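You operate a simulated robot arm through the tools that you are given. There is no shell and no other tool.

Carry out the task below with a simulated robot arm. There is one attempt and no reset: what you move stays moved.

## Task
Pump the middle joint full and smooth it with the orange jointer.
Fine: park the pump; leave the dial; spill none; put the jointer back in the holder.

Only the result counts: the job must be done as asked and must still hold three seconds after the hand-in. Knocking over, shifting, dropping, spilling or breaking anything else fails it.

## Robot
A 6-joint arm with a two-finger parallel gripper, fixed in place. Base frame: the origin is at the foot of the arm, x ahead of it, y to its left, z up; the work surface is at about z = 0. Units: m, degrees, N and s.
With the tool pointing down near the work surface it reaches from about 0.14 to 0.58 m from the base axis. Its first joint turns from -66.0 to 66.0 degrees. Payload 2.1 kg.
The tool frame sits at the grasp point between the pads (the TCP): z along the fingers, y along the line on which they close. The tips reach 0.03 m beyond it. Largest opening 0.094 m; finger width 0.028, thickness 0.01; the body of the gripper, 0.05 by 0.096 m, starts 0.055 m behind the TCP.
Orientation is that of the tool frame in the base frame, as a unit quaternion [w, x, y, z]. With the fingers straight down and closing along the base's y, the tool's x points along the base's -x, its y along +y and its z along -z.

## Interface
- The arm moves only by the tool servo_tool. Its argument "motion" is one flat list of numbers, 7 for each row, row after row: the gripper command, from -1 (fully open) to 1 (shut), values between in proportion, then the shift along the base's x, y, z in m, then the turn, a rotation vector about the base's x, y, z in degrees. In form: [claw, tx, ty, tz, ax, ay, az, claw, tx, ty, tz, ax, ay, az, ...]. A call has 1 to 20 rows; each row is the pose to reach, as a shift and turn from the pose commanded when the call began. A row lasts 0.2 s, in which the tool goes at most 0.05 m and 8.6 degrees; a call with a longer step from one row to the next is refused whole, and so is a gripper value outside its range. A pose out of reach is approached as far as the arm can. The call stops where the force on the tool passes 70 N (or 10 N more than at its start, if that is more) or the arm is blocked; 0.2 s more then pass. Each finger travels about 0.072 m/s and halts on what it meets, pressing with about 25 N; the grip force reading is that of the motor and also rises with nothing between the fingers. The clock runs only during rows and for 0.2 s after the last one: add rows that repeat a pose to give the fingers time. It gives the time, the measured TCP pose, the force on the tool (base axes), the opening and the grip force at its end, in the units of the frame above (readings bear some noise), with the torque about the TCP (base axes, N m) and any sound that the robot's microphone picked up.
- Cameras (640 x 400 px; columns grow to the right, rows downward): "scene" is fixed at [0.0568, -0.3636, 0.4847]; the picture's right is [0.65, -0.76, 0.00], its down [-0.41, -0.35, -0.84] and it looks along [0.64, 0.55, -0.54] (base axes); focal length 214 px, centre (320, 200). "wrist" rides on the gripper at [0.076, 0.014, -0.103] in the tool frame; the picture's right is [-0.18, 0.98, 0.00], its down [-0.75, -0.14, -0.64] and it looks along [-0.63, -0.12, 0.77] (tool axes); focal length 243 px, centre (320, 200). There is no depth. A picture from a camera that has moved, and an enlarged one, comes with that camera's place and axes in the base frame and with its lens. The place of the scene camera against the robot may be out by one fixed shift of up to 0.025 m in any direction.
- get_image(camera): a new picture of that camera. It takes no simulated time.
- zoom(camera, box): a new picture of the part [left, top, right, bottom] of that camera's present view, enlarged. It takes no simulated time.
- job_done(): hands the job in; it is judged then, once.

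Nothing tells you positions but the pictures and the camera data. Unless the task says otherwise, let go and move clear before handing in.

The tools are called as a command line: name --argument value ..., lists and objects as JSON in quotes. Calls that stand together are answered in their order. servo_tool: Moves the arm, as the interface text tells. Its arguments: {"type":"object","properties":{"motion":{"type":"array","items":{"type":"number"}}},"required":["motion"]} The other tools are called the same way: get_image (camera) takes a picture; zoom (camera, box) takes an enlarged picture of a part of a camera's view; job_done () hands the job in.

At the start:

```text
clock: 0.0
tcp_pos: [0.2598, -0.1135, 0.4017]
orientation: [0.001, -0.001, 1.0, -0.002]
wrist_force: [-0.2, -0.1, -0.6]
ft_torque: [0.02, 0.0, -0.05]
gripper_width: 0.094
grasp_force: 0.1
```

scene: 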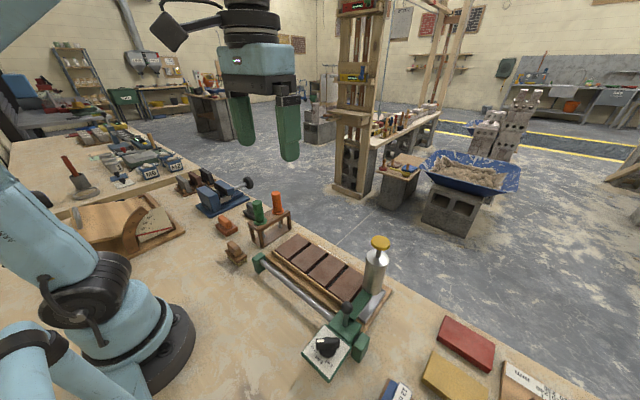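
wrist: 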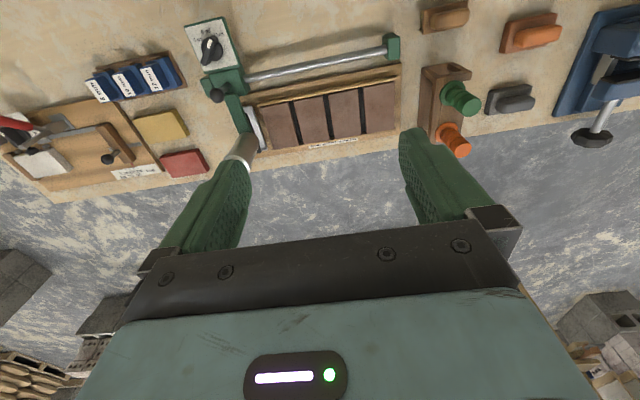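

I see a board with four bricks (three joints), a pump on a rail with a dial, and a holder with green and orange jointers. I'll look closer before moving.

zoom --camera "scene" --box '[200, 170, 420, 390]'

zoom --camera "wrist" --box '[180, 0, 420, 180]'

zoom --camera "wrist" --box '[380, 0, 560, 170]'

zoom --camera "scene" --box '[290, 220, 410, 390]'

```text
1.82 times, centred on (310, 280) of scene
camera zoom: at [0.0568, -0.3636, 0.4847], right [0.65, -0.76, 0.0], down [-0.41, -0.35, -0.84], along [0.64, 0.55, -0.54], focal length 390 px, centre (338, 54)
```

zoom: 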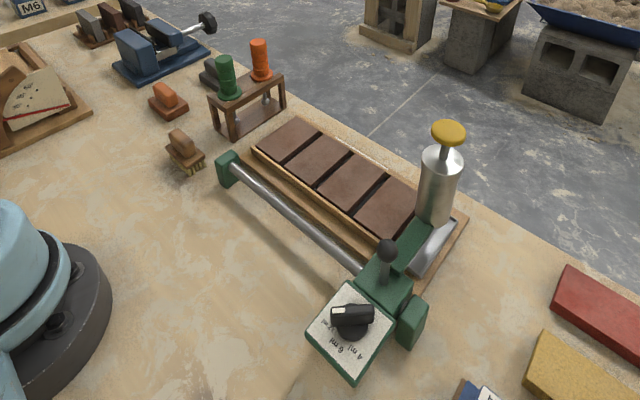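

```text
2.22 times, centred on (300, 90) of wrist
camera zoom: at [0.1819, -0.0985, 0.5037], right [0.18, 0.98, 0.0], down [0.75, -0.14, 0.64], along [0.63, -0.12, -0.77], focal length 539 px, centre (364, 444)
```

zoom: 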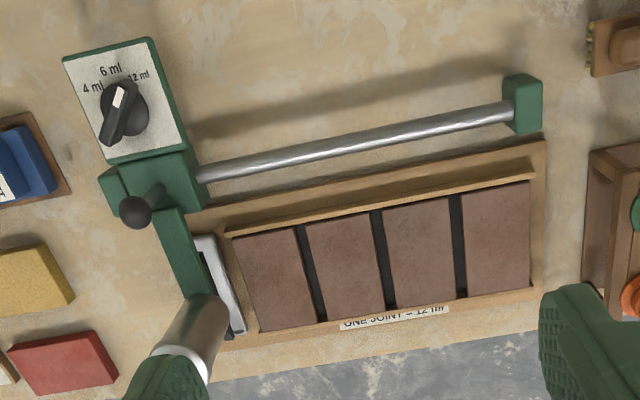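

```text
2.35 times, centred on (470, 85) of wrist
camera zoom: at [0.1819, -0.0985, 0.5037], right [0.18, 0.98, 0.0], down [0.75, -0.14, 0.64], along [0.63, -0.12, -0.77], focal length 571 px, centre (-33, 471)
```

zoom: 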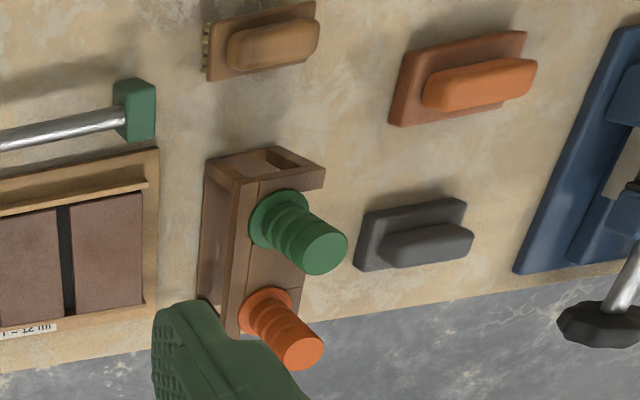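

```text
2.35 times, centred on (350, 305) of scene
camera zoom: at [0.0568, -0.3636, 0.4847], right [0.65, -0.76, 0.0], down [-0.41, -0.35, -0.84], along [0.64, 0.55, -0.54], focal length 505 px, centre (249, -47)
```

zoom: 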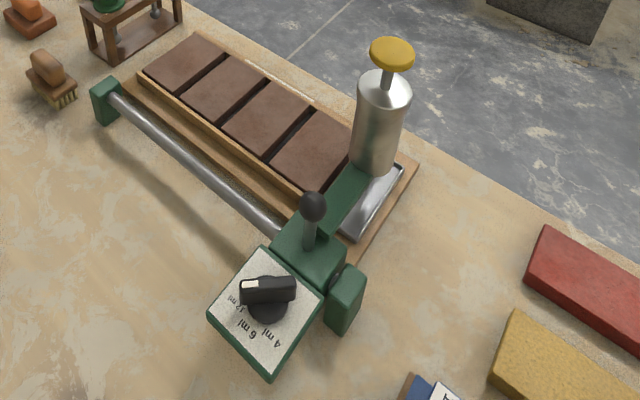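

The pump is parked at the -y end of the rail by the tray, and the label says one joint takes 12 ml. I'll move the wrist camera to see the dial and the pump unobstructed.

servo_tool --motion '[-1, -0.03, -0.035, 0, 0, 0, 0, -1, -0.06, -0.07, 0, 0, 0, 0, -1, -0.08, -0.105, 0, 0, 0, 0, -1, -0.08, -0.105, 0, 0, 0, 0]'

get_image --camera "wrist"

zoom --camera "wrist" --box '[240, 30, 440, 155]'

zoom --camera "scene" --box '[300, 320, 370, 385]'

```text
clock: 1.0
tcp_pos: [0.1785, -0.2173, 0.4012]
orientation: [0.0, 0.0, 1.0, 0.0]
wrist_force: [-0.1, -1.2, -0.5]
ft_torque: [-0.01, 0.0, -0.01]
gripper_width: 0.0939
grasp_force: 0.0
```

```text
taken
camera wrist: at [0.1011, -0.2035, 0.5045], right [0.18, 0.98, 0.0], down [0.75, -0.14, 0.64], along [0.63, -0.12, -0.77], focal length 243 px, centre (320, 200)
```

wrist: 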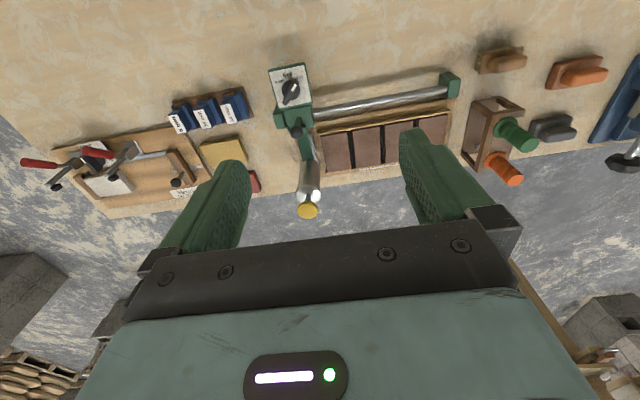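

```text
3.20 times, centred on (340, 92) of wrist
camera zoom: at [0.1011, -0.2035, 0.5045], right [0.18, 0.98, 0.0], down [0.75, -0.14, 0.64], along [0.63, -0.12, -0.77], focal length 776 px, centre (256, 544)
```

zoom: 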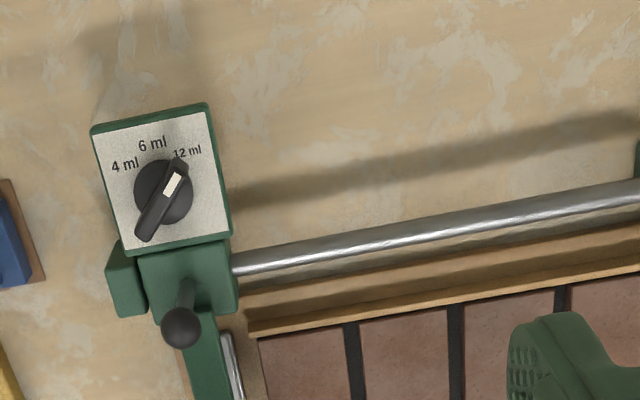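

```text
6.15 times, centred on (335, 352) of scene
camera zoom: at [0.0568, -0.3636, 0.4847], right [0.65, -0.76, 0.0], down [-0.41, -0.35, -0.84], along [0.64, 0.55, -0.54], focal length 1320 px, centre (228, -738)
```

zoom: 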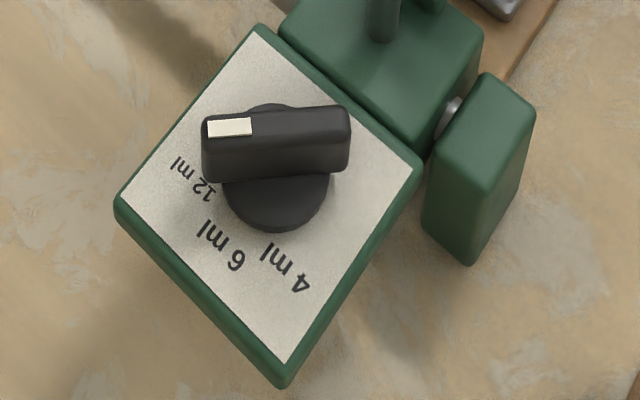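

The dial's white tip points at 12 ml, so one full stroke should fill one joint. I'll take closer views to locate the pump parts, the bricks and the label.

servo_tool --motion '[-1, 0, 0.03, -0.04, 0, 0, 0, -1, 0, 0.06, -0.08, 0, 0, 0, -1, 0, 0.09, -0.12, 0, 0, 0, -1, 0, 0.09, -0.12, 0, 0, 0]'

get_image --camera "wrist"

zoom --camera "wrist" --box '[160, 40, 480, 240]'

zoom --camera "wrist" --box '[280, 60, 440, 160]'

```text
clock: 2.0
tcp_pos: [0.179, -0.1272, 0.2789]
orientation: [0.0, 0.0, 1.0, -0.001]
wrist_force: [-0.6, -0.1, -0.3]
ft_torque: [0.02, 0.02, 0.02]
gripper_width: 0.0941
grasp_force: 0.2
```

```text
taken
camera wrist: at [0.1021, -0.1132, 0.3821], right [0.18, 0.98, 0.0], down [0.75, -0.14, 0.64], along [0.63, -0.12, -0.77], focal length 243 px, centre (320, 200)
```

wrist: 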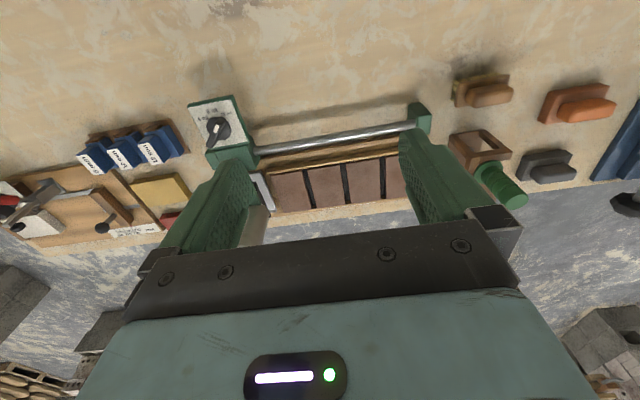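

```text
2.00 times, centred on (320, 140) of wrist
camera zoom: at [0.1021, -0.1132, 0.3821], right [0.18, 0.98, 0.0], down [0.75, -0.14, 0.64], along [0.63, -0.12, -0.77], focal length 485 px, centre (320, 320)
```

zoom: 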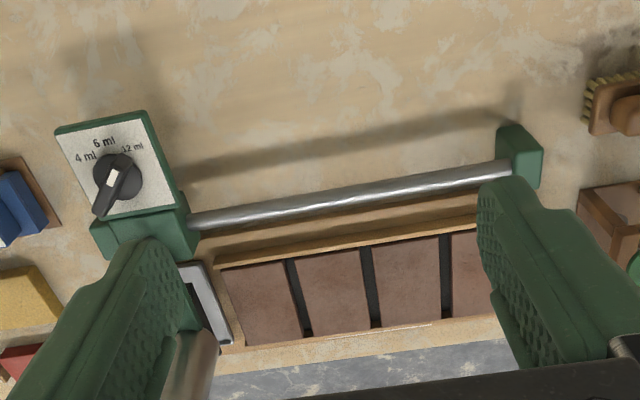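

```text
4.00 times, centred on (360, 110) of wrist
camera zoom: at [0.1021, -0.1132, 0.3821], right [0.18, 0.98, 0.0], down [0.75, -0.14, 0.64], along [0.63, -0.12, -0.77], focal length 970 px, centre (160, 560)
```

zoom: 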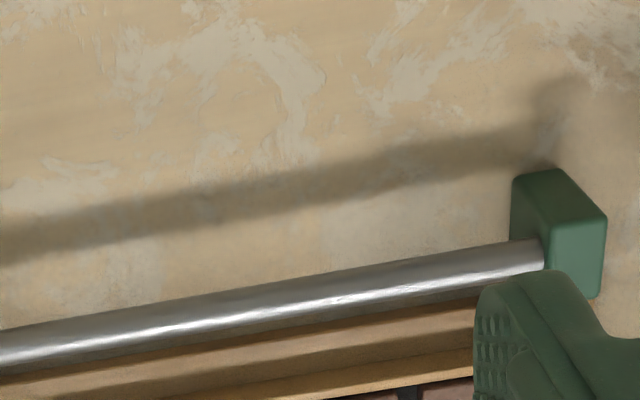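

servo_tool --motion '[-1, -0.02, -0.04, 0, 0, 0, 0, -1, -0.02, -0.08, 0, 0, 0, 0, -1, -0.02, -0.12, 0, 0, 0, 0, -1, -0.02, -0.13, 0, 0, 0, 0, -1, -0.02, -0.13, 0, 0, 0, 0]'

get_image --camera "wrist"

zoom --camera "wrist" --box '[220, 60, 420, 220]'

```text
clock: 3.2
tcp_pos: [0.157, -0.2592, 0.2804]
orientation: [0.001, 0.0, 1.0, -0.001]
wrist_force: [0.7, 0.7, -0.8]
ft_torque: [0.0, 0.02, 0.0]
gripper_width: 0.0941
grasp_force: 0.1
```

```text
taken
camera wrist: at [0.08, -0.2454, 0.3837], right [0.18, 0.98, 0.0], down [0.75, -0.14, 0.64], along [0.63, -0.12, -0.77], focal length 243 px, centre (320, 200)
```

wrist: 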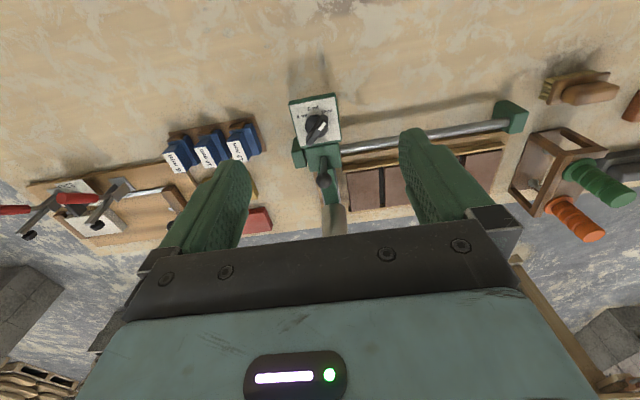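

```text
2.50 times, centred on (320, 140) of wrist
camera zoom: at [0.08, -0.2454, 0.3837], right [0.18, 0.98, 0.0], down [0.75, -0.14, 0.64], along [0.63, -0.12, -0.77], focal length 606 px, centre (320, 350)
```

zoom: 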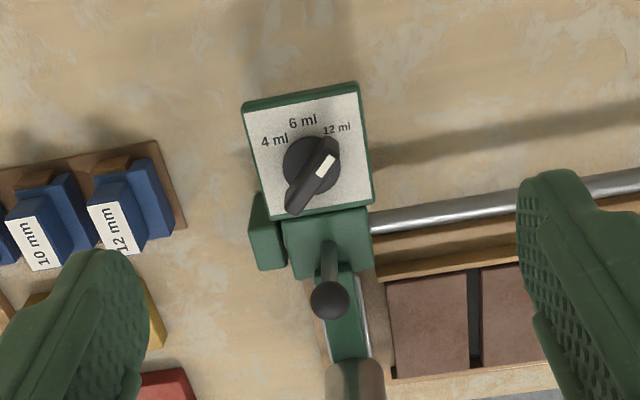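

I place the pump's lever ball at about (0.268, -0.276, 0.113), the plunger at about (0.364, -0.274) and the middle joint at y≈-0.117. I'll hover above the lever with open fingers and check the alignment.

servo_tool --motion '[-1, 0.04, -0.006, 0, 0, 0, 0, -1, 0.08, -0.012, 0, 0, 0, 0, -1, 0.108, -0.0175, -0.02, 0, 0, 0, -1, 0.108, -0.0175, -0.06, 0, 0, 0, -1, 0.108, -0.0175, -0.1, 0, 0, 0, -1, 0.108, -0.0175, -0.1, 0, 0, 0]'

get_image --camera "wrist"

get_image --camera "scene"

zoom --camera "wrist" --box '[240, 60, 400, 230]'

```text
clock: 4.6
tcp_pos: [0.2669, -0.2776, 0.1792]
orientation: [0.001, 0.0, 1.0, -0.001]
wrist_force: [1.0, -1.1, 0.2]
ft_torque: [0.01, -0.01, -0.02]
gripper_width: 0.0939
grasp_force: 0.2
```

```text
taken
camera wrist: at [0.1894, -0.2632, 0.2815], right [0.18, 0.98, 0.0], down [0.75, -0.14, 0.64], along [0.63, -0.12, -0.77], focal length 243 px, centre (320, 200)
```

wrist: 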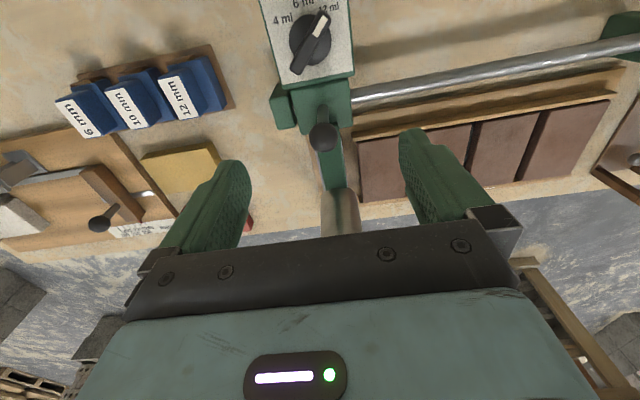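

```text
taken
```

scene: 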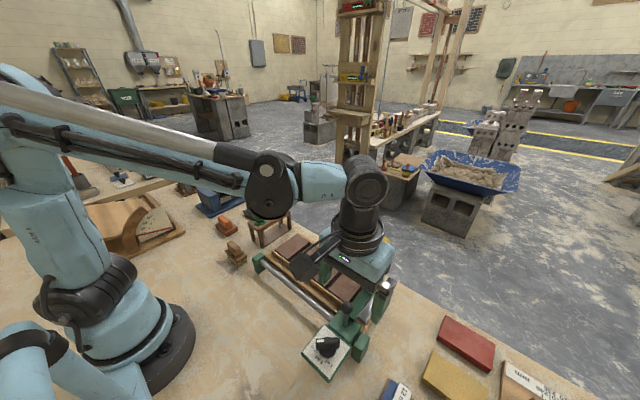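

```text
2.35 times, centred on (320, 145) of wrist
camera zoom: at [0.1894, -0.2632, 0.2815], right [0.18, 0.98, 0.0], down [0.75, -0.14, 0.64], along [0.63, -0.12, -0.77], focal length 571 px, centre (320, 329)
```

zoom: 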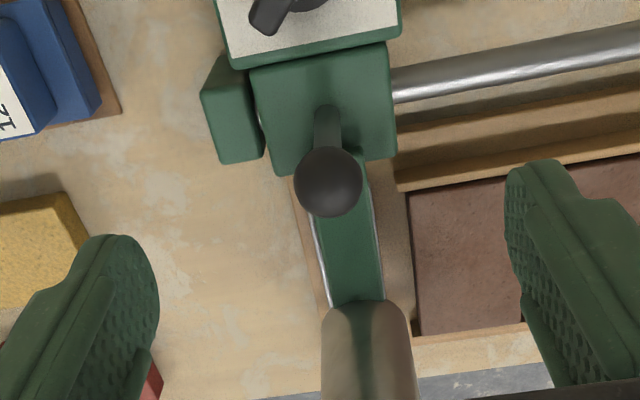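

The lever is centred between the fingers. I'll lower onto it and close.

servo_tool --motion '[-1, 0, 0, -0.03, 0, 0, 0, -1, 0, 0, -0.06, 0, 0, 0, -1, 0, 0, -0.07, 0, 0, 0, -1, 0, 0, -0.07, 0, 0, 0, 0, 0, 0, -0.07, 0, 0, 0, 1, 0, 0, -0.07, 0, 0, 0, 1, 0, 0, -0.07, 0, 0, 0, 1, 0, 0, -0.07, 0, 0, 0]'

get_image --camera "wrist"

```text
clock: 6.4
tcp_pos: [0.2656, -0.2746, 0.1095]
orientation: [0.0, -0.001, 1.0, -0.002]
wrist_force: [1.1, -0.4, -3.0]
ft_torque: [-0.03, 0.05, 0.05]
gripper_width: 0.0211
grasp_force: 45.1
```

```text
taken
camera wrist: at [0.1893, -0.2609, 0.2127], right [0.18, 0.98, 0.0], down [0.75, -0.14, 0.64], along [0.63, -0.12, -0.77], focal length 243 px, centre (320, 200)
```

wrist: 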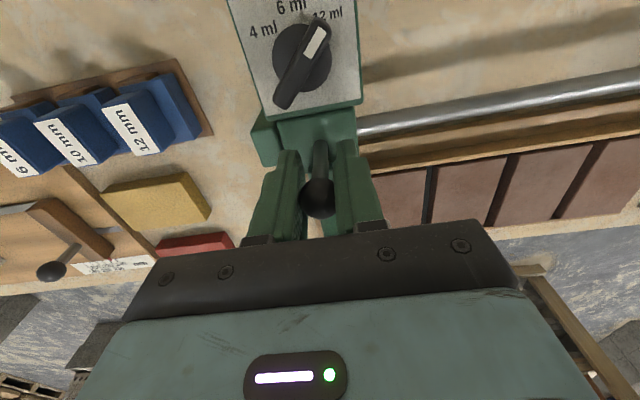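

The fingers hold the ball at 21 mm. I'll test the slide with a small move along +y and watch the force.

servo_tool --motion '[1, 0, 0.01, 0, 0, 0, 0, 1, 0, 0.02, 0, 0, 0, 0, 1, 0, 0.03, 0, 0, 0, 0, 1, 0, 0.04, 0, 0, 0, 0]'

get_image --camera "scene"

get_image --camera "wrist"

```text
clock: 7.4
tcp_pos: [0.2662, -0.2356, 0.111]
orientation: [0.001, 0.0, 1.0, -0.001]
wrist_force: [-3.2, -1.0, -22.1]
ft_torque: [-0.03, -0.76, 0.05]
gripper_width: 0.0211
grasp_force: 45.1
```

```text
taken
```

scene: 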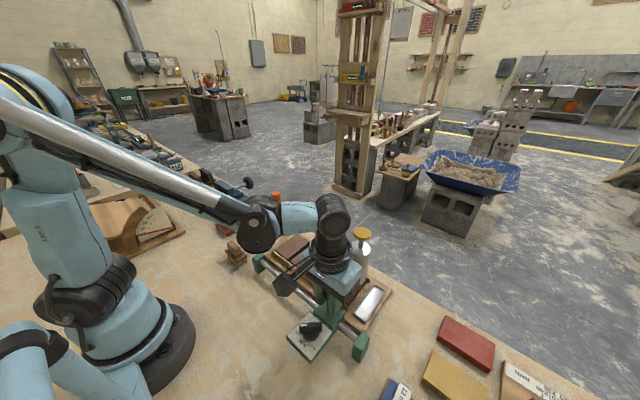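

```text
taken
camera wrist: at [0.1893, -0.2211, 0.2128], right [0.18, 0.98, 0.0], down [0.75, -0.14, 0.64], along [0.63, -0.12, -0.77], focal length 243 px, centre (320, 200)
```

wrist: 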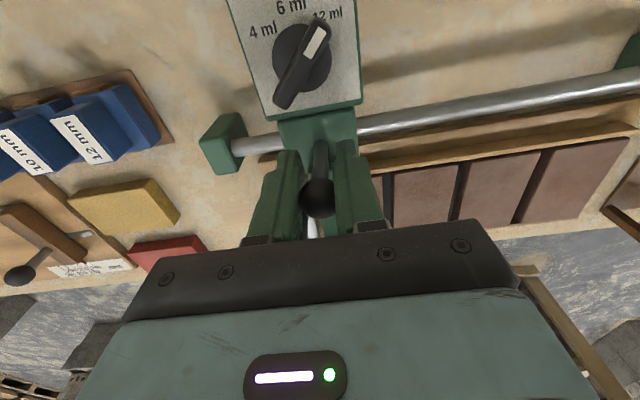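

It slides cleanly, with the nozzle off the tray. I'll continue towards the middle joint.

servo_tool --motion '[1, 0, 0.015, 0, 0, 0, 0, 1, 0, 0.03, 0, 0, 0, 0, 1, 0, 0.045, 0, 0, 0, 0, 1, 0, 0.06, 0, 0, 0, 0, 1, 0, 0.06, 0, 0, 0, 0]'

get_image --camera "wrist"

zoom --camera "scene" --box '[250, 200, 410, 370]'

```text
clock: 8.6
tcp_pos: [0.267, -0.1728, 0.1107]
orientation: [-0.002, 0.001, 1.0, 0.0]
wrist_force: [-32.7, 1.1, -7.5]
ft_torque: [-0.08, -0.74, 0.0]
gripper_width: 0.0212
grasp_force: 44.7
```

```text
taken
camera wrist: at [0.1901, -0.1588, 0.2139], right [0.19, 0.98, 0.0], down [0.76, -0.14, 0.64], along [0.63, -0.12, -0.77], focal length 243 px, centre (320, 200)
```

wrist: 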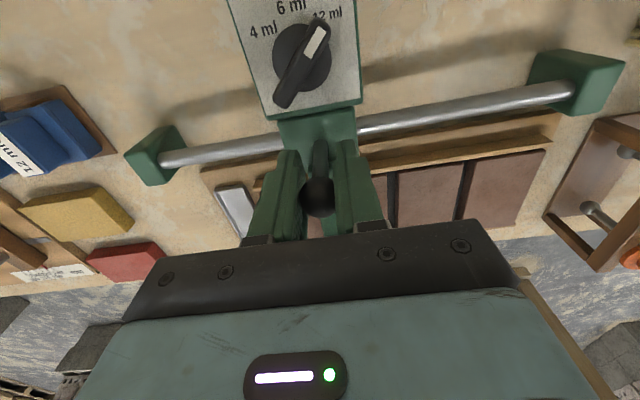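

```text
2.35 times, centred on (330, 285) of scene
camera zoom: at [0.0568, -0.3636, 0.4847], right [0.65, -0.76, 0.0], down [-0.41, -0.35, -0.84], along [0.64, 0.55, -0.54], focal length 505 px, centre (296, 0)
```

zoom: 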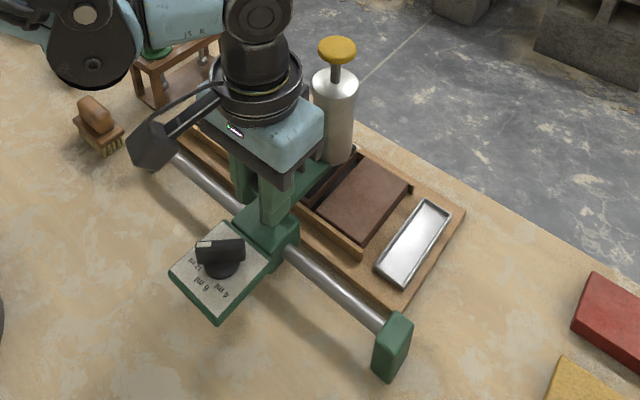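

The force shows some sideways bind, so I'll ease x by 3 mm while moving on to the middle joint.

servo_tool --motion '[1, -0.002, 0.0, 0, 0, 0, 0, 1, -0.003, 0.014, 0, 0, 0, 0, 1, -0.003, 0.028, 0, 0, 0, 0, 1, -0.003, 0.042, 0, 0, 0, 0, 1, -0.003, 0.056, 0, 0, 0, 0, 1, -0.003, 0.056, 0, 0, 0, 0]'

get_image --camera "wrist"

zoom --camera "scene" --box '[250, 180, 410, 350]'

```text
clock: 10.0
tcp_pos: [0.265, -0.121, 0.1128]
orientation: [0.005, -0.001, 1.0, -0.001]
wrist_force: [35.4, 2.3, -2.1]
ft_torque: [0.05, 0.39, -0.05]
gripper_width: 0.0213
grasp_force: 44.6
```

```text
taken
camera wrist: at [0.1882, -0.1058, 0.214], right [0.18, 0.98, 0.0], down [0.75, -0.14, 0.65], along [0.64, -0.12, -0.76], focal length 243 px, centre (320, 200)
```

wrist: 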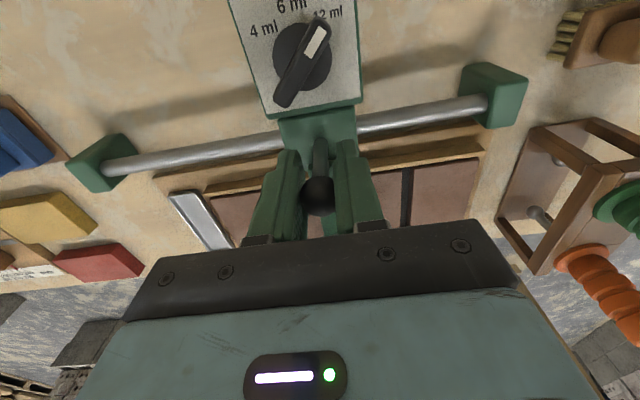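

```text
2.35 times, centred on (330, 265) of scene
camera zoom: at [0.0569, -0.3635, 0.4847], right [0.65, -0.76, 0.0], down [-0.41, -0.35, -0.84], along [0.64, 0.55, -0.54], focal length 505 px, centre (296, 47)
```

zoom: 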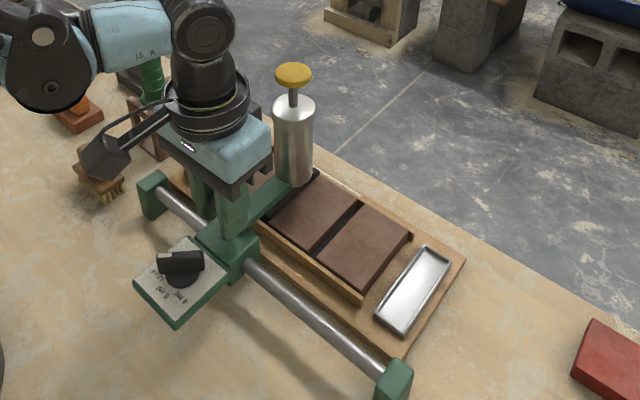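

The carriage is now near the middle joint. I'll relax the side load, release, lift straight up and back off to inspect the nozzle against the joint.

servo_tool --motion '[1, 0.0015, 0, 0, 0, 0, 0, 1, 0.0015, 0, 0, 0, 0, 0, 0, 0.0015, 0, 0, 0, 0, 0, -1, 0.0015, 0, 0, 0, 0, 0, -1, 0.0015, 0, 0, 0, 0, 0, -1, 0.0015, 0, 0, 0, 0, 0, -1, 0.0015, 0, 0.03, 0, 0, 0, -1, 0.0015, 0, 0.07, 0, 0, 0, -1, 0.0015, 0, 0.12, 0, 0, 0, -1, -0.04, 0, 0.15, 0, 0, 0, -1, -0.09, 0, 0.15, 0, 0, 0, -1, -0.09, 0, 0.15, 0, 0, 0]'

get_image --camera "wrist"

zoom --camera "wrist" --box '[220, 60, 420, 220]'

zoom --camera "scene" --box '[270, 180, 390, 300]'

```text
refused: row 10 steps farther than a row can; nothing moved
```

```text
taken
camera wrist: at [0.1882, -0.1058, 0.214], right [0.18, 0.98, 0.0], down [0.75, -0.14, 0.65], along [0.64, -0.12, -0.76], focal length 243 px, centre (320, 200)
```

wrist: 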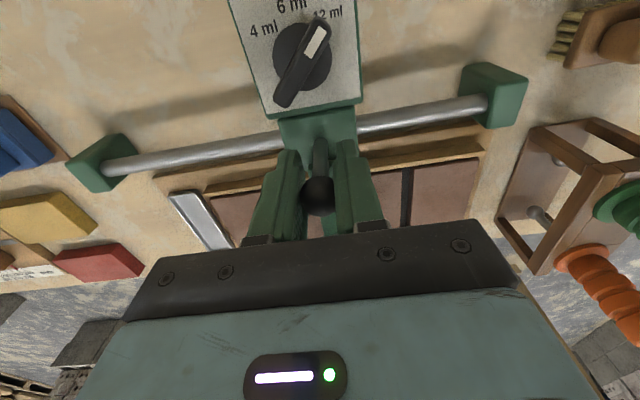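

```text
2.50 times, centred on (320, 140) of wrist
camera zoom: at [0.1882, -0.1058, 0.214], right [0.18, 0.98, 0.0], down [0.75, -0.14, 0.65], along [0.64, -0.12, -0.76], focal length 606 px, centre (320, 350)
```

zoom: 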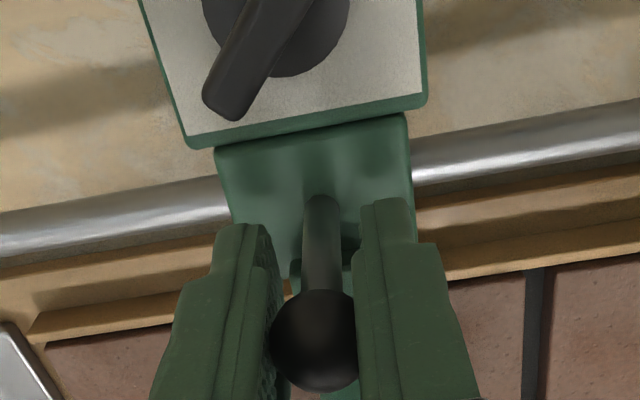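

```text
3.33 times, centred on (330, 240) of scene
camera zoom: at [0.0569, -0.3635, 0.4847], right [0.65, -0.76, 0.0], down [-0.41, -0.35, -0.84], along [0.64, 0.55, -0.54], focal length 715 px, centre (287, 67)
```

zoom: 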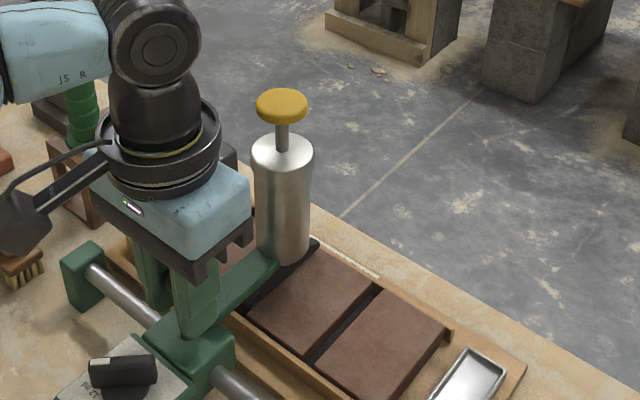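

servo_tool --motion '[1, 0.0015, 0, 0, 0, 0, 0, 1, 0.0015, 0, 0, 0, 0, 0, 0, 0.0015, 0, 0, 0, 0, 0, -1, 0.0015, 0, 0, 0, 0, 0, -1, 0.0015, 0, 0, 0, 0, 0, -1, 0.0015, 0, 0, 0, 0, 0, -1, 0.0015, 0, 0.03, 0, 0, 0, -1, 0.0015, 0, 0.07, 0, 0, 0, -1, 0.0015, 0, 0.11, 0, 0, 0, -1, -0.03, 0, 0.14, 0, 0, 0, -1, -0.06, 0, 0.15, 0, 0, 0, -1, -0.09, 0, 0.15, 0, 0, 0, -1, -0.09, 0, 0.15, 0, 0, 0]'

get_image --camera "wrist"

zoom --camera "wrist" --box '[220, 60, 420, 220]'

zoom --camera "scene" --box '[270, 180, 390, 300]'

```text
clock: 12.8
tcp_pos: [0.1716, -0.1181, 0.2613]
orientation: [0.001, 0.0, 1.0, 0.0]
wrist_force: [0.0, 0.1, -0.4]
ft_torque: [0.03, -0.01, 0.01]
gripper_width: 0.094
grasp_force: 0.0
```

```text
taken
camera wrist: at [0.095, -0.1038, 0.364], right [0.18, 0.98, 0.0], down [0.75, -0.14, 0.64], along [0.63, -0.12, -0.77], focal length 243 px, centre (320, 200)
```

wrist: 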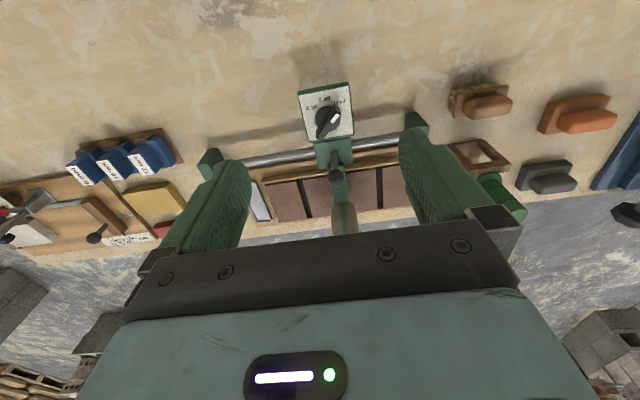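

```text
2.50 times, centred on (320, 140) of wrist
camera zoom: at [0.095, -0.1038, 0.364], right [0.18, 0.98, 0.0], down [0.75, -0.14, 0.64], along [0.63, -0.12, -0.77], focal length 606 px, centre (320, 350)
```

zoom: 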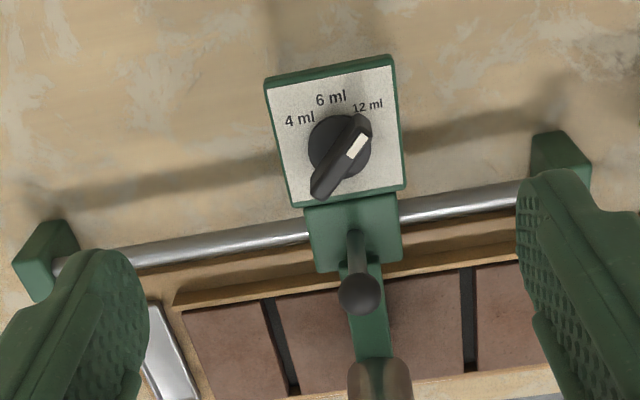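

```text
3.33 times, centred on (330, 240) of scene
camera zoom: at [0.0568, -0.3635, 0.4847], right [0.65, -0.76, 0.0], down [-0.41, -0.35, -0.84], along [0.64, 0.55, -0.54], focal length 715 px, centre (287, 67)
```

zoom: 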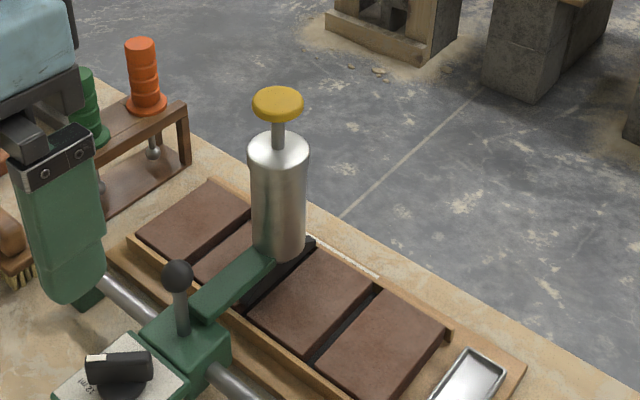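

zoom --camera "scene" --box '[300, 220, 350, 260]'

servo_tool --motion '[-1, -0.02, -0.03, -0.03, 0, 0, 0, -1, -0.02, -0.06, -0.06, 0, 0, 8, -1, -0.02, -0.09, -0.08, 0, 0, 16, -1, -0.02, -0.11, -0.09, 0, 0, 24, -1, -0.02, -0.12, -0.1, 0, 0, 32, -1, -0.02, -0.12, -0.11, 0, 0, 36, -1, -0.02, -0.12, -0.11, 0, 0, 36]'

get_image --camera "wrist"

```text
10.00 times, centred on (325, 240) of scene
camera zoom: at [0.0568, -0.3635, 0.4847], right [0.65, -0.76, 0.0], down [-0.41, -0.35, -0.84], along [0.64, 0.55, -0.54], focal length 2145 px, centre (270, -200)
```

zoom: 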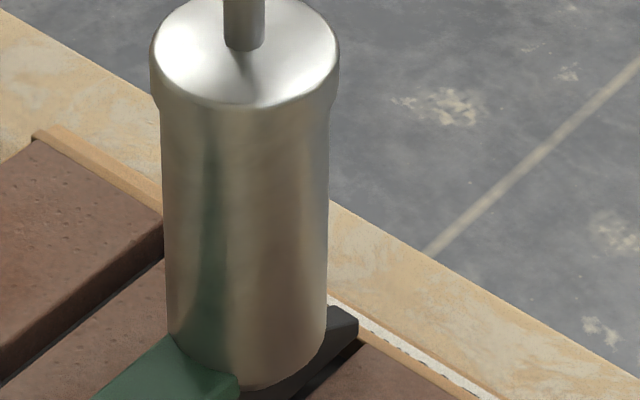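

```text
clock: 14.4
tcp_pos: [0.1543, -0.2369, 0.1508]
orientation: [0.001, -0.309, 0.951, 0.0]
wrist_force: [0.8, 0.7, 0.0]
ft_torque: [-0.01, 0.03, 0.01]
gripper_width: 0.0937
grasp_force: 0.0
```

```text
taken
camera wrist: at [0.0824, -0.2708, 0.2523], right [-0.43, 0.9, 0.0], down [0.69, 0.33, 0.64], along [0.58, 0.28, -0.77], focal length 243 px, centre (320, 200)
```

wrist: 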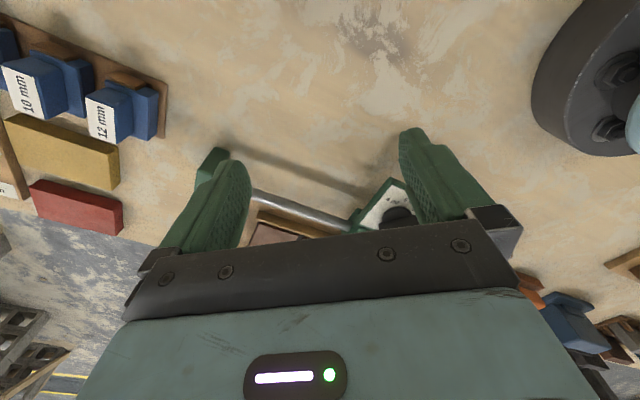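

A dark nozzle shoe under the cylinder seems to lie along the joint. I'll back out and up, then tilt the tool to view the nozzle end from the front and confirm.

servo_tool --motion '[-1, 0.0, 0.0, 0.04, 0, 0, -8, -1, 0, 0.03, 0.08, 0, 0, -16, -1, 0.02, 0.06, 0.11, 0, 0, -24, -1, 0.05, 0.09, 0.14, 0, 0, -32, -1, 0.08, 0.11, 0.17, 0, 0, -36, -1, 0.12, 0.123, 0.18, 0, 0, -36, -1, 0.16, 0.123, 0.18, 0, 0, -36, -1, 0.2, 0.123, 0.18, 0, 0, -36, -1, 0.2, 0.123, 0.18, 0, 0, -36]'

servo_tool --motion '[-1, 0.01, 0, 0, 0, 8, 0, -1, 0.02, 0, 0, 0, 16, 0, -1, 0.03, 0, 0, 0, 24, 0, -1, 0.04, 0, 0, 0, 32, 0, -1, 0.05, 0, 0, 0, 40, 0, -1, 0.05, 0, 0, 0, 45, 0, -1, 0.05, 0, 0, 0, 45, 0]'

get_image --camera "wrist"

zoom --camera "wrist" --box '[240, 40, 440, 200]'

```text
refused: row 4 steps farther than a row can; nothing moved
```

```text
clock: 16.0
tcp_pos: [0.189, -0.2523, 0.1505]
orientation: [-0.285, -0.298, 0.907, 0.084]
wrist_force: [-0.7, -0.3, -0.1]
ft_torque: [0.02, -0.03, 0.02]
gripper_width: 0.094
grasp_force: 0.1
out of reach, approached as far as the arm can: row 5, 6, 7
```

```text
taken
camera wrist: at [0.1894, -0.2841, 0.2756], right [-0.36, 0.9, 0.23], down [0.93, 0.34, 0.13], along [0.04, 0.26, -0.96], focal length 243 px, centre (320, 200)
```

wrist: 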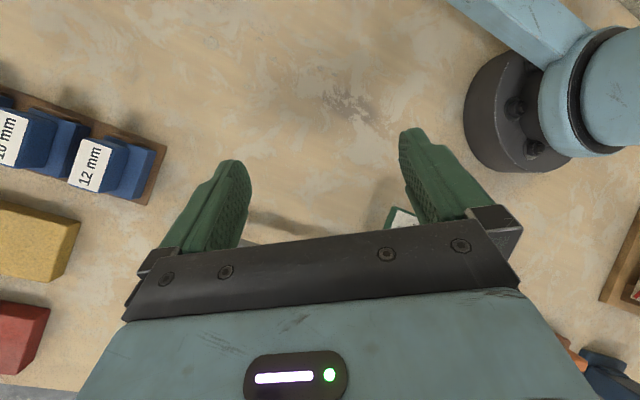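

```text
2.50 times, centred on (340, 120) of wrist
camera zoom: at [0.1894, -0.2841, 0.2756], right [-0.36, 0.9, 0.23], down [0.93, 0.34, 0.13], along [0.04, 0.26, -0.96], focal length 606 px, centre (270, 400)
```

zoom: 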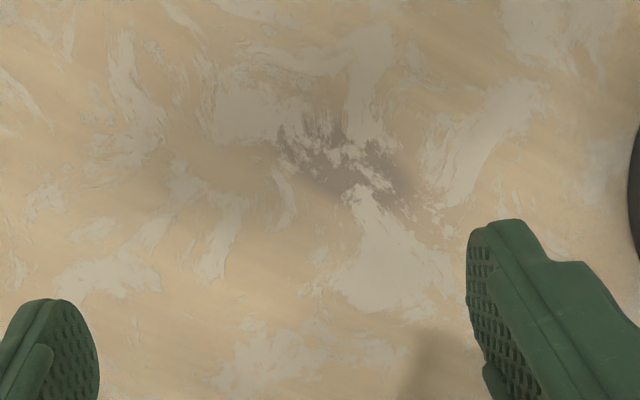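

That second move ran without the first, harmlessly. I'll undo the tilt while rising, one call at a time.

servo_tool --motion '[-1, 0, 0, 0.03, 0, -8, 0, -1, 0, 0, 0.06, 0, -16, 0, -1, 0, 0, 0.09, 0, -24, 0, -1, 0, 0, 0.12, 0, -32, 0, -1, 0, 0, 0.15, 0, -40, 0, -1, 0, 0, 0.18, 0, -45, 0, -1, 0, 0, 0.18, 0, -45, 0]'

```text
clock: 17.6
tcp_pos: [0.1886, -0.2511, 0.3319]
orientation: [0.085, -0.306, 0.947, -0.037]
wrist_force: [-0.6, -0.5, -0.8]
ft_torque: [0.01, -0.02, 0.0]
gripper_width: 0.0939
grasp_force: 0.1
```

servo_tool --motion '[-1, 0, 0.02, 0, 0, 5, 0, -1, 0, 0.04, 0, 0, 10.2, 0, -1, 0, 0.04, 0, 0, 10.2, 0]'

servo_tool --motion '[-1, 0.0, 0.03, 0, 0, 0, -8, -1, 0, 0.06, 0, 0, 0, -16, -1, 0.03, 0.08, 0, 0, 0, -24, -1, 0.06, 0.095, 0, 0, 0, -32, -1, 0.1, 0.095, 0, 0, 0, -36, -1, 0.14, 0.095, 0, 0, 0, -36, -1, 0.18, 0.095, 0, 0, 0, -36, -1, 0.18, 0.095, 0, 0, 0, -36]'

```text
clock: 18.4
tcp_pos: [0.1888, -0.2098, 0.3305]
orientation: [-0.001, -0.309, 0.951, -0.009]
wrist_force: [0.0, 0.2, 0.3]
ft_torque: [-0.02, 0.03, 0.01]
gripper_width: 0.0941
grasp_force: 0.1
```

```text
clock: 20.2
tcp_pos: [0.3733, -0.116, 0.3327]
orientation: [-0.003, 0.0, 1.0, -0.009]
wrist_force: [0.0, 0.3, -0.3]
ft_torque: [0.02, -0.02, 0.01]
gripper_width: 0.0941
grasp_force: 0.1
```

Now over the pump with clearance at z=0.33. I'll straighten the residual 1° roll and tilt to look back at the nozzle.

servo_tool --motion '[-1, 0, 0, 0, 1, 0, 0, -1, 0.02, 0, 0, 1, 0, 0]'

servo_tool --motion '[-1, 0.01, 0, 0, 0, 8, 0, -1, 0.02, 0, 0, 0, 16, 0, -1, 0.03, 0, 0, 0, 24, 0, -1, 0.04, 0, 0, 0, 32, 0, -1, 0.05, 0, 0, 0, 40, 0, -1, 0.05, 0, 0, 0, 40, 0]'

get_image --camera "wrist"

zoom --camera "wrist" --box '[240, 40, 440, 200]'

```text
clock: 20.8
tcp_pos: [0.3913, -0.1169, 0.3308]
orientation: [-0.003, 0.0, 1.0, 0.001]
wrist_force: [-0.6, 0.1, 0.0]
ft_torque: [0.0, 0.0, 0.0]
gripper_width: 0.094
grasp_force: 0.2
```

```text
clock: 21.6
tcp_pos: [0.4159, -0.1187, 0.336]
orientation: [-0.156, 0.0, 0.988, -0.004]
wrist_force: [10.5, -3.8, -19.3]
ft_torque: [-0.01, 0.45, -0.13]
gripper_width: 0.0941
grasp_force: 0.1
out of reach, approached as far as the arm can: row 3
stopped in row 3: the force on the tool passed its limit at 136 N (the readings are from after the stop); the commanded pose is now the measured one
```

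```text
taken
camera wrist: at [0.3742, -0.1022, 0.4569], right [0.17, 0.98, -0.07], down [0.92, -0.14, 0.38], along [0.36, -0.13, -0.92], focal length 243 px, centre (320, 200)
```

wrist: 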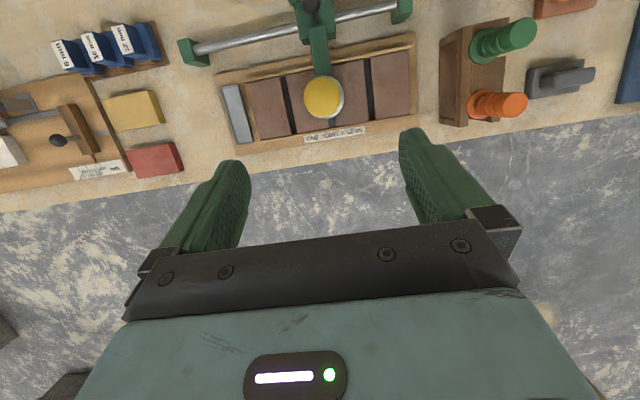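

```text
2.50 times, centred on (340, 120) of wrist
camera zoom: at [0.3742, -0.1022, 0.4569], right [0.17, 0.98, -0.07], down [0.92, -0.14, 0.38], along [0.36, -0.13, -0.92], focal length 606 px, centre (270, 400)
```

zoom: 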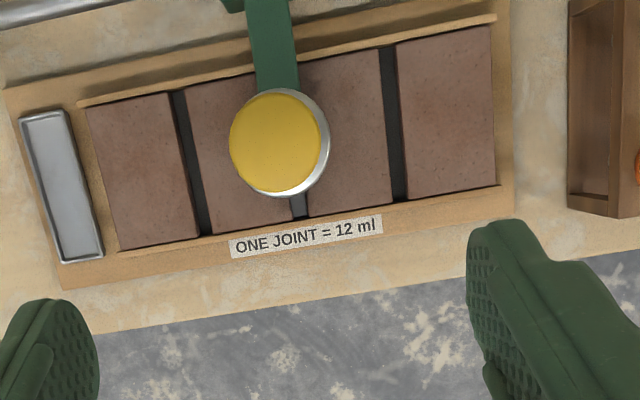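

A clean top view: the label reads "ONE JOINT = 12 ml" and the arm lies over the middle joint. I'll zoom in on the nozzle's front end.

zoom --camera "wrist" --box '[295, 50, 375, 145]'

zoom --camera "scene" --box '[260, 200, 400, 300]'

get_image --camera "scene"

```text
4.21 times, centred on (335, 98) of wrist
camera zoom: at [0.3742, -0.1022, 0.4569], right [0.17, 0.98, -0.07], down [0.92, -0.14, 0.38], along [0.36, -0.13, -0.92], focal length 1022 px, centre (257, 632)
```

zoom: 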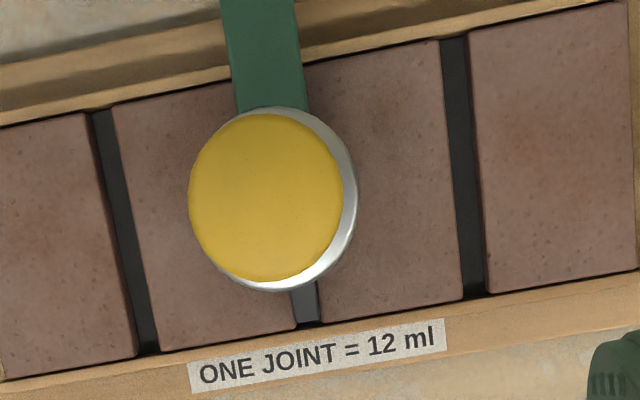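

```text
4.00 times, centred on (330, 250) of scene
camera zoom: at [0.0568, -0.3635, 0.4847], right [0.65, -0.76, 0.0], down [-0.41, -0.35, -0.84], along [0.64, 0.55, -0.54], focal length 858 px, centre (280, 0)
```

zoom: 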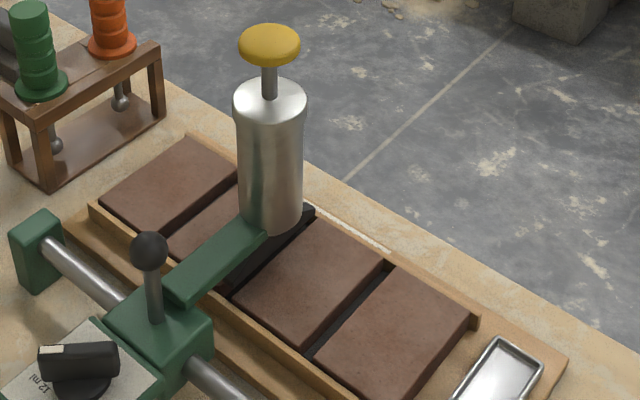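

```text
taken
```

scene: 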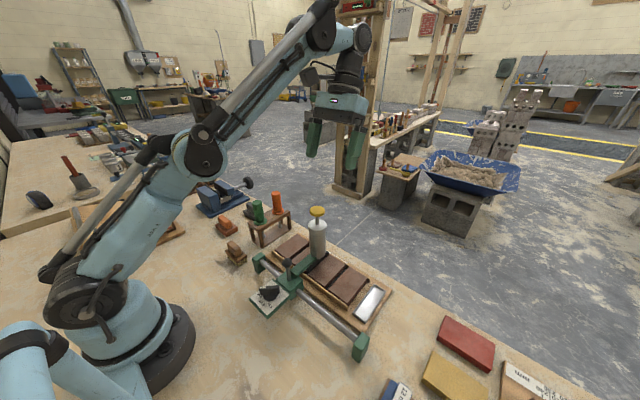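

The nozzle shoe sits squarely in the middle joint, and the plunger cap is at about (0.367, -0.117, z≈0.2). I'll straighten the tool above the cap and close the fingers.

servo_tool --motion '[0, -0.01, 0.0005, 0.0, 0.15, -6, 0, 1, -0.025, 0.001, 0, 0.3, -12, 0, 1, -0.04, 0.0017, 0, 0.45, -18, 0, 1, -0.049, 0.0017, -0.02, 0.45, -18, 0, 1, -0.049, 0.0017, -0.046, 0.45, -18, 0, 1, -0.049, 0.0017, -0.046, 0.45, -18, 0, 1, -0.049, 0.0017, -0.046, 0.45, -18, 0]'

get_image --camera "wrist"

get_image --camera "scene"

```text
clock: 23.2
tcp_pos: [0.3633, -0.1157, 0.2918]
orientation: [-0.002, 0.001, 1.0, 0.0]
wrist_force: [0.6, 0.6, -0.7]
ft_torque: [-0.01, -0.01, 0.0]
gripper_width: 0.0
grasp_force: 24.6
```

```text
taken
camera wrist: at [0.2867, -0.1016, 0.3945], right [0.18, 0.98, 0.0], down [0.76, -0.14, 0.64], along [0.63, -0.12, -0.77], focal length 243 px, centre (320, 200)
```

wrist: 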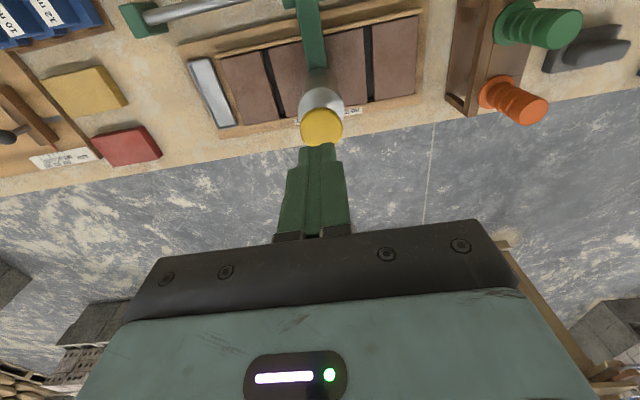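

```text
taken
```

scene: 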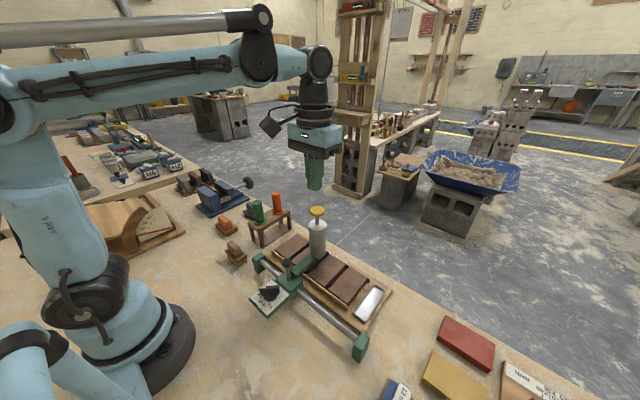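

The cap top comes out at z≈0.203, centred just ahead of the fingertips. I'll align and come down to just above it.

servo_tool --motion '[1, 0.003, -0.0015, -0.02, 0, 0, 0, 1, 0.003, -0.0015, -0.04, 0, 0, 0, 1, 0.003, -0.0015, -0.053, 0, 0, 0, 1, 0.003, -0.0015, -0.053, 0, 0, 0]'

get_image --camera "wrist"

zoom --camera "scene" --box '[270, 160, 370, 260]'

```text
clock: 24.2
tcp_pos: [0.3665, -0.1161, 0.236]
orientation: [-0.002, 0.0, 1.0, 0.0]
wrist_force: [0.3, -1.2, 1.0]
ft_torque: [-0.05, 0.02, -0.01]
gripper_width: 0.0001
grasp_force: 24.9
```

```text
taken
camera wrist: at [0.2905, -0.1032, 0.3391], right [0.18, 0.98, 0.0], down [0.76, -0.14, 0.64], along [0.63, -0.12, -0.77], focal length 243 px, centre (320, 200)
```

wrist: 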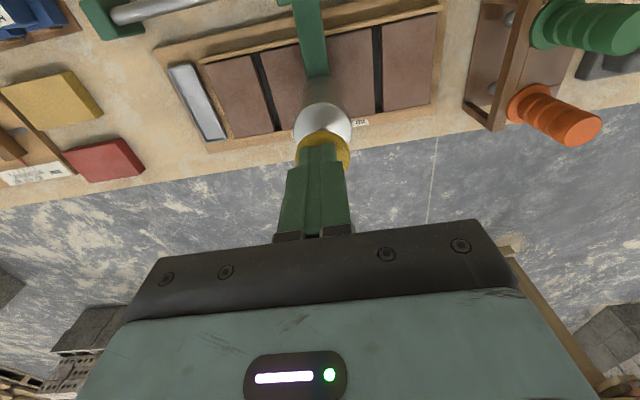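

```text
4.00 times, centred on (320, 210) of scene
camera zoom: at [0.0568, -0.3636, 0.4847], right [0.65, -0.76, 0.0], down [-0.41, -0.35, -0.84], along [0.64, 0.55, -0.54], focal length 858 px, centre (320, 160)
```

zoom: 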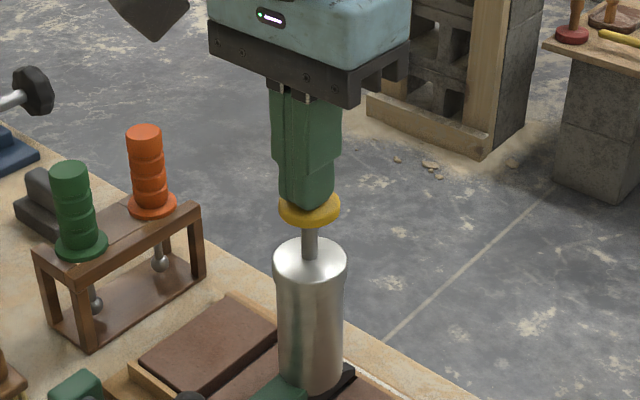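

The fingertips are centred on the cap. I'll press the plunger down slowly until it bottoms out.

servo_tool --motion '[1, 0, 0, -0.003, 0, 0, 0, 1, 0, 0, -0.006, 0, 0, 0, 1, 0, 0, -0.009, 0, 0, 0, 1, 0, 0, -0.012, 0, 0, 0, 1, 0, 0, -0.015, 0, 0, 0, 1, 0, 0, -0.018, 0, 0, 0, 1, 0, 0, -0.021, 0, 0, 0, 1, 0, 0, -0.024, 0, 0, 0]'

zoom --camera "scene" --box '[270, 180, 370, 280]'

```text
clock: 26.0
tcp_pos: [0.3682, -0.1144, 0.2132]
orientation: [-0.002, 0.0, 1.0, 0.001]
wrist_force: [-0.2, -1.5, 3.8]
ft_torque: [0.0, -0.02, -0.02]
gripper_width: 0.0
grasp_force: 24.8
```

```text
4.00 times, centred on (320, 230) of scene
camera zoom: at [0.0568, -0.3636, 0.4847], right [0.65, -0.76, 0.0], down [-0.41, -0.35, -0.84], along [0.64, 0.55, -0.54], focal length 858 px, centre (320, 80)
```

zoom: 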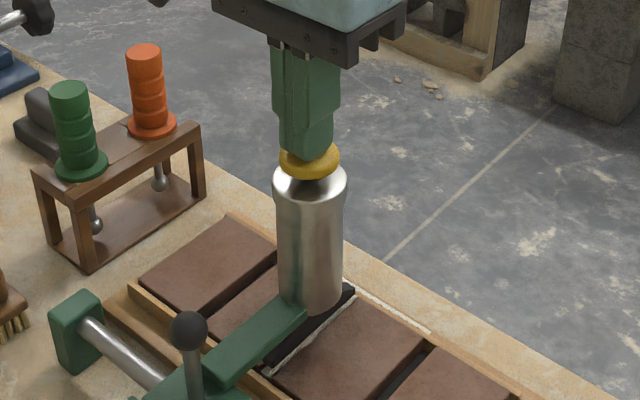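

Light mortar is appearing in the joint under the shoe. I'll finish the stroke to the hard stop.

servo_tool --motion '[1, 0, 0, -0.002, 0, 0, 0, 1, 0, 0, -0.004, 0, 0, 0, 1, 0, 0, -0.006, 0, 0, 0, 1, 0, 0, -0.008, 0, 0, 0, 1, 0, 0, -0.01, 0, 0, 0, 1, 0, 0, -0.012, 0, 0, 0, 1, 0, 0, -0.014, 0, 0, 0, 1, 0, 0, -0.016, 0, 0, 0]'

zoom --camera "scene" --box '[270, 180, 370, 280]'

```text
clock: 27.0
tcp_pos: [0.3675, -0.1165, 0.2098]
orientation: [-0.002, 0.001, 1.0, 0.001]
wrist_force: [-0.5, 0.9, 52.1]
ft_torque: [0.03, -0.09, 0.0]
gripper_width: 0.0001
grasp_force: 24.8
stopped in row 4: the force on the tool passed its limit at 74 N (the readings are from after the stop); the commanded pose is now the measured one
```

```text
4.00 times, centred on (320, 230) of scene
camera zoom: at [0.0566, -0.3635, 0.4848], right [0.65, -0.76, 0.0], down [-0.41, -0.35, -0.84], along [0.64, 0.55, -0.54], focal length 858 px, centre (320, 80)
```

zoom: 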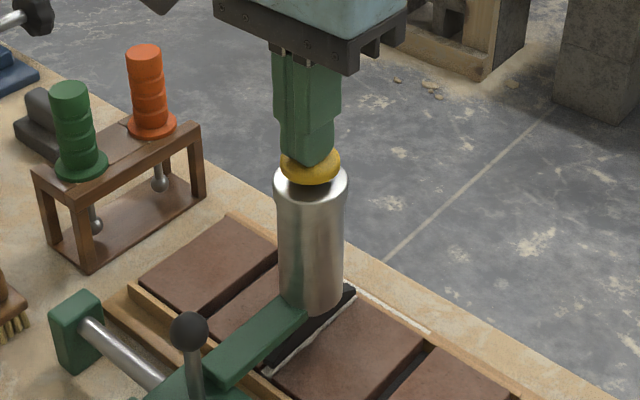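

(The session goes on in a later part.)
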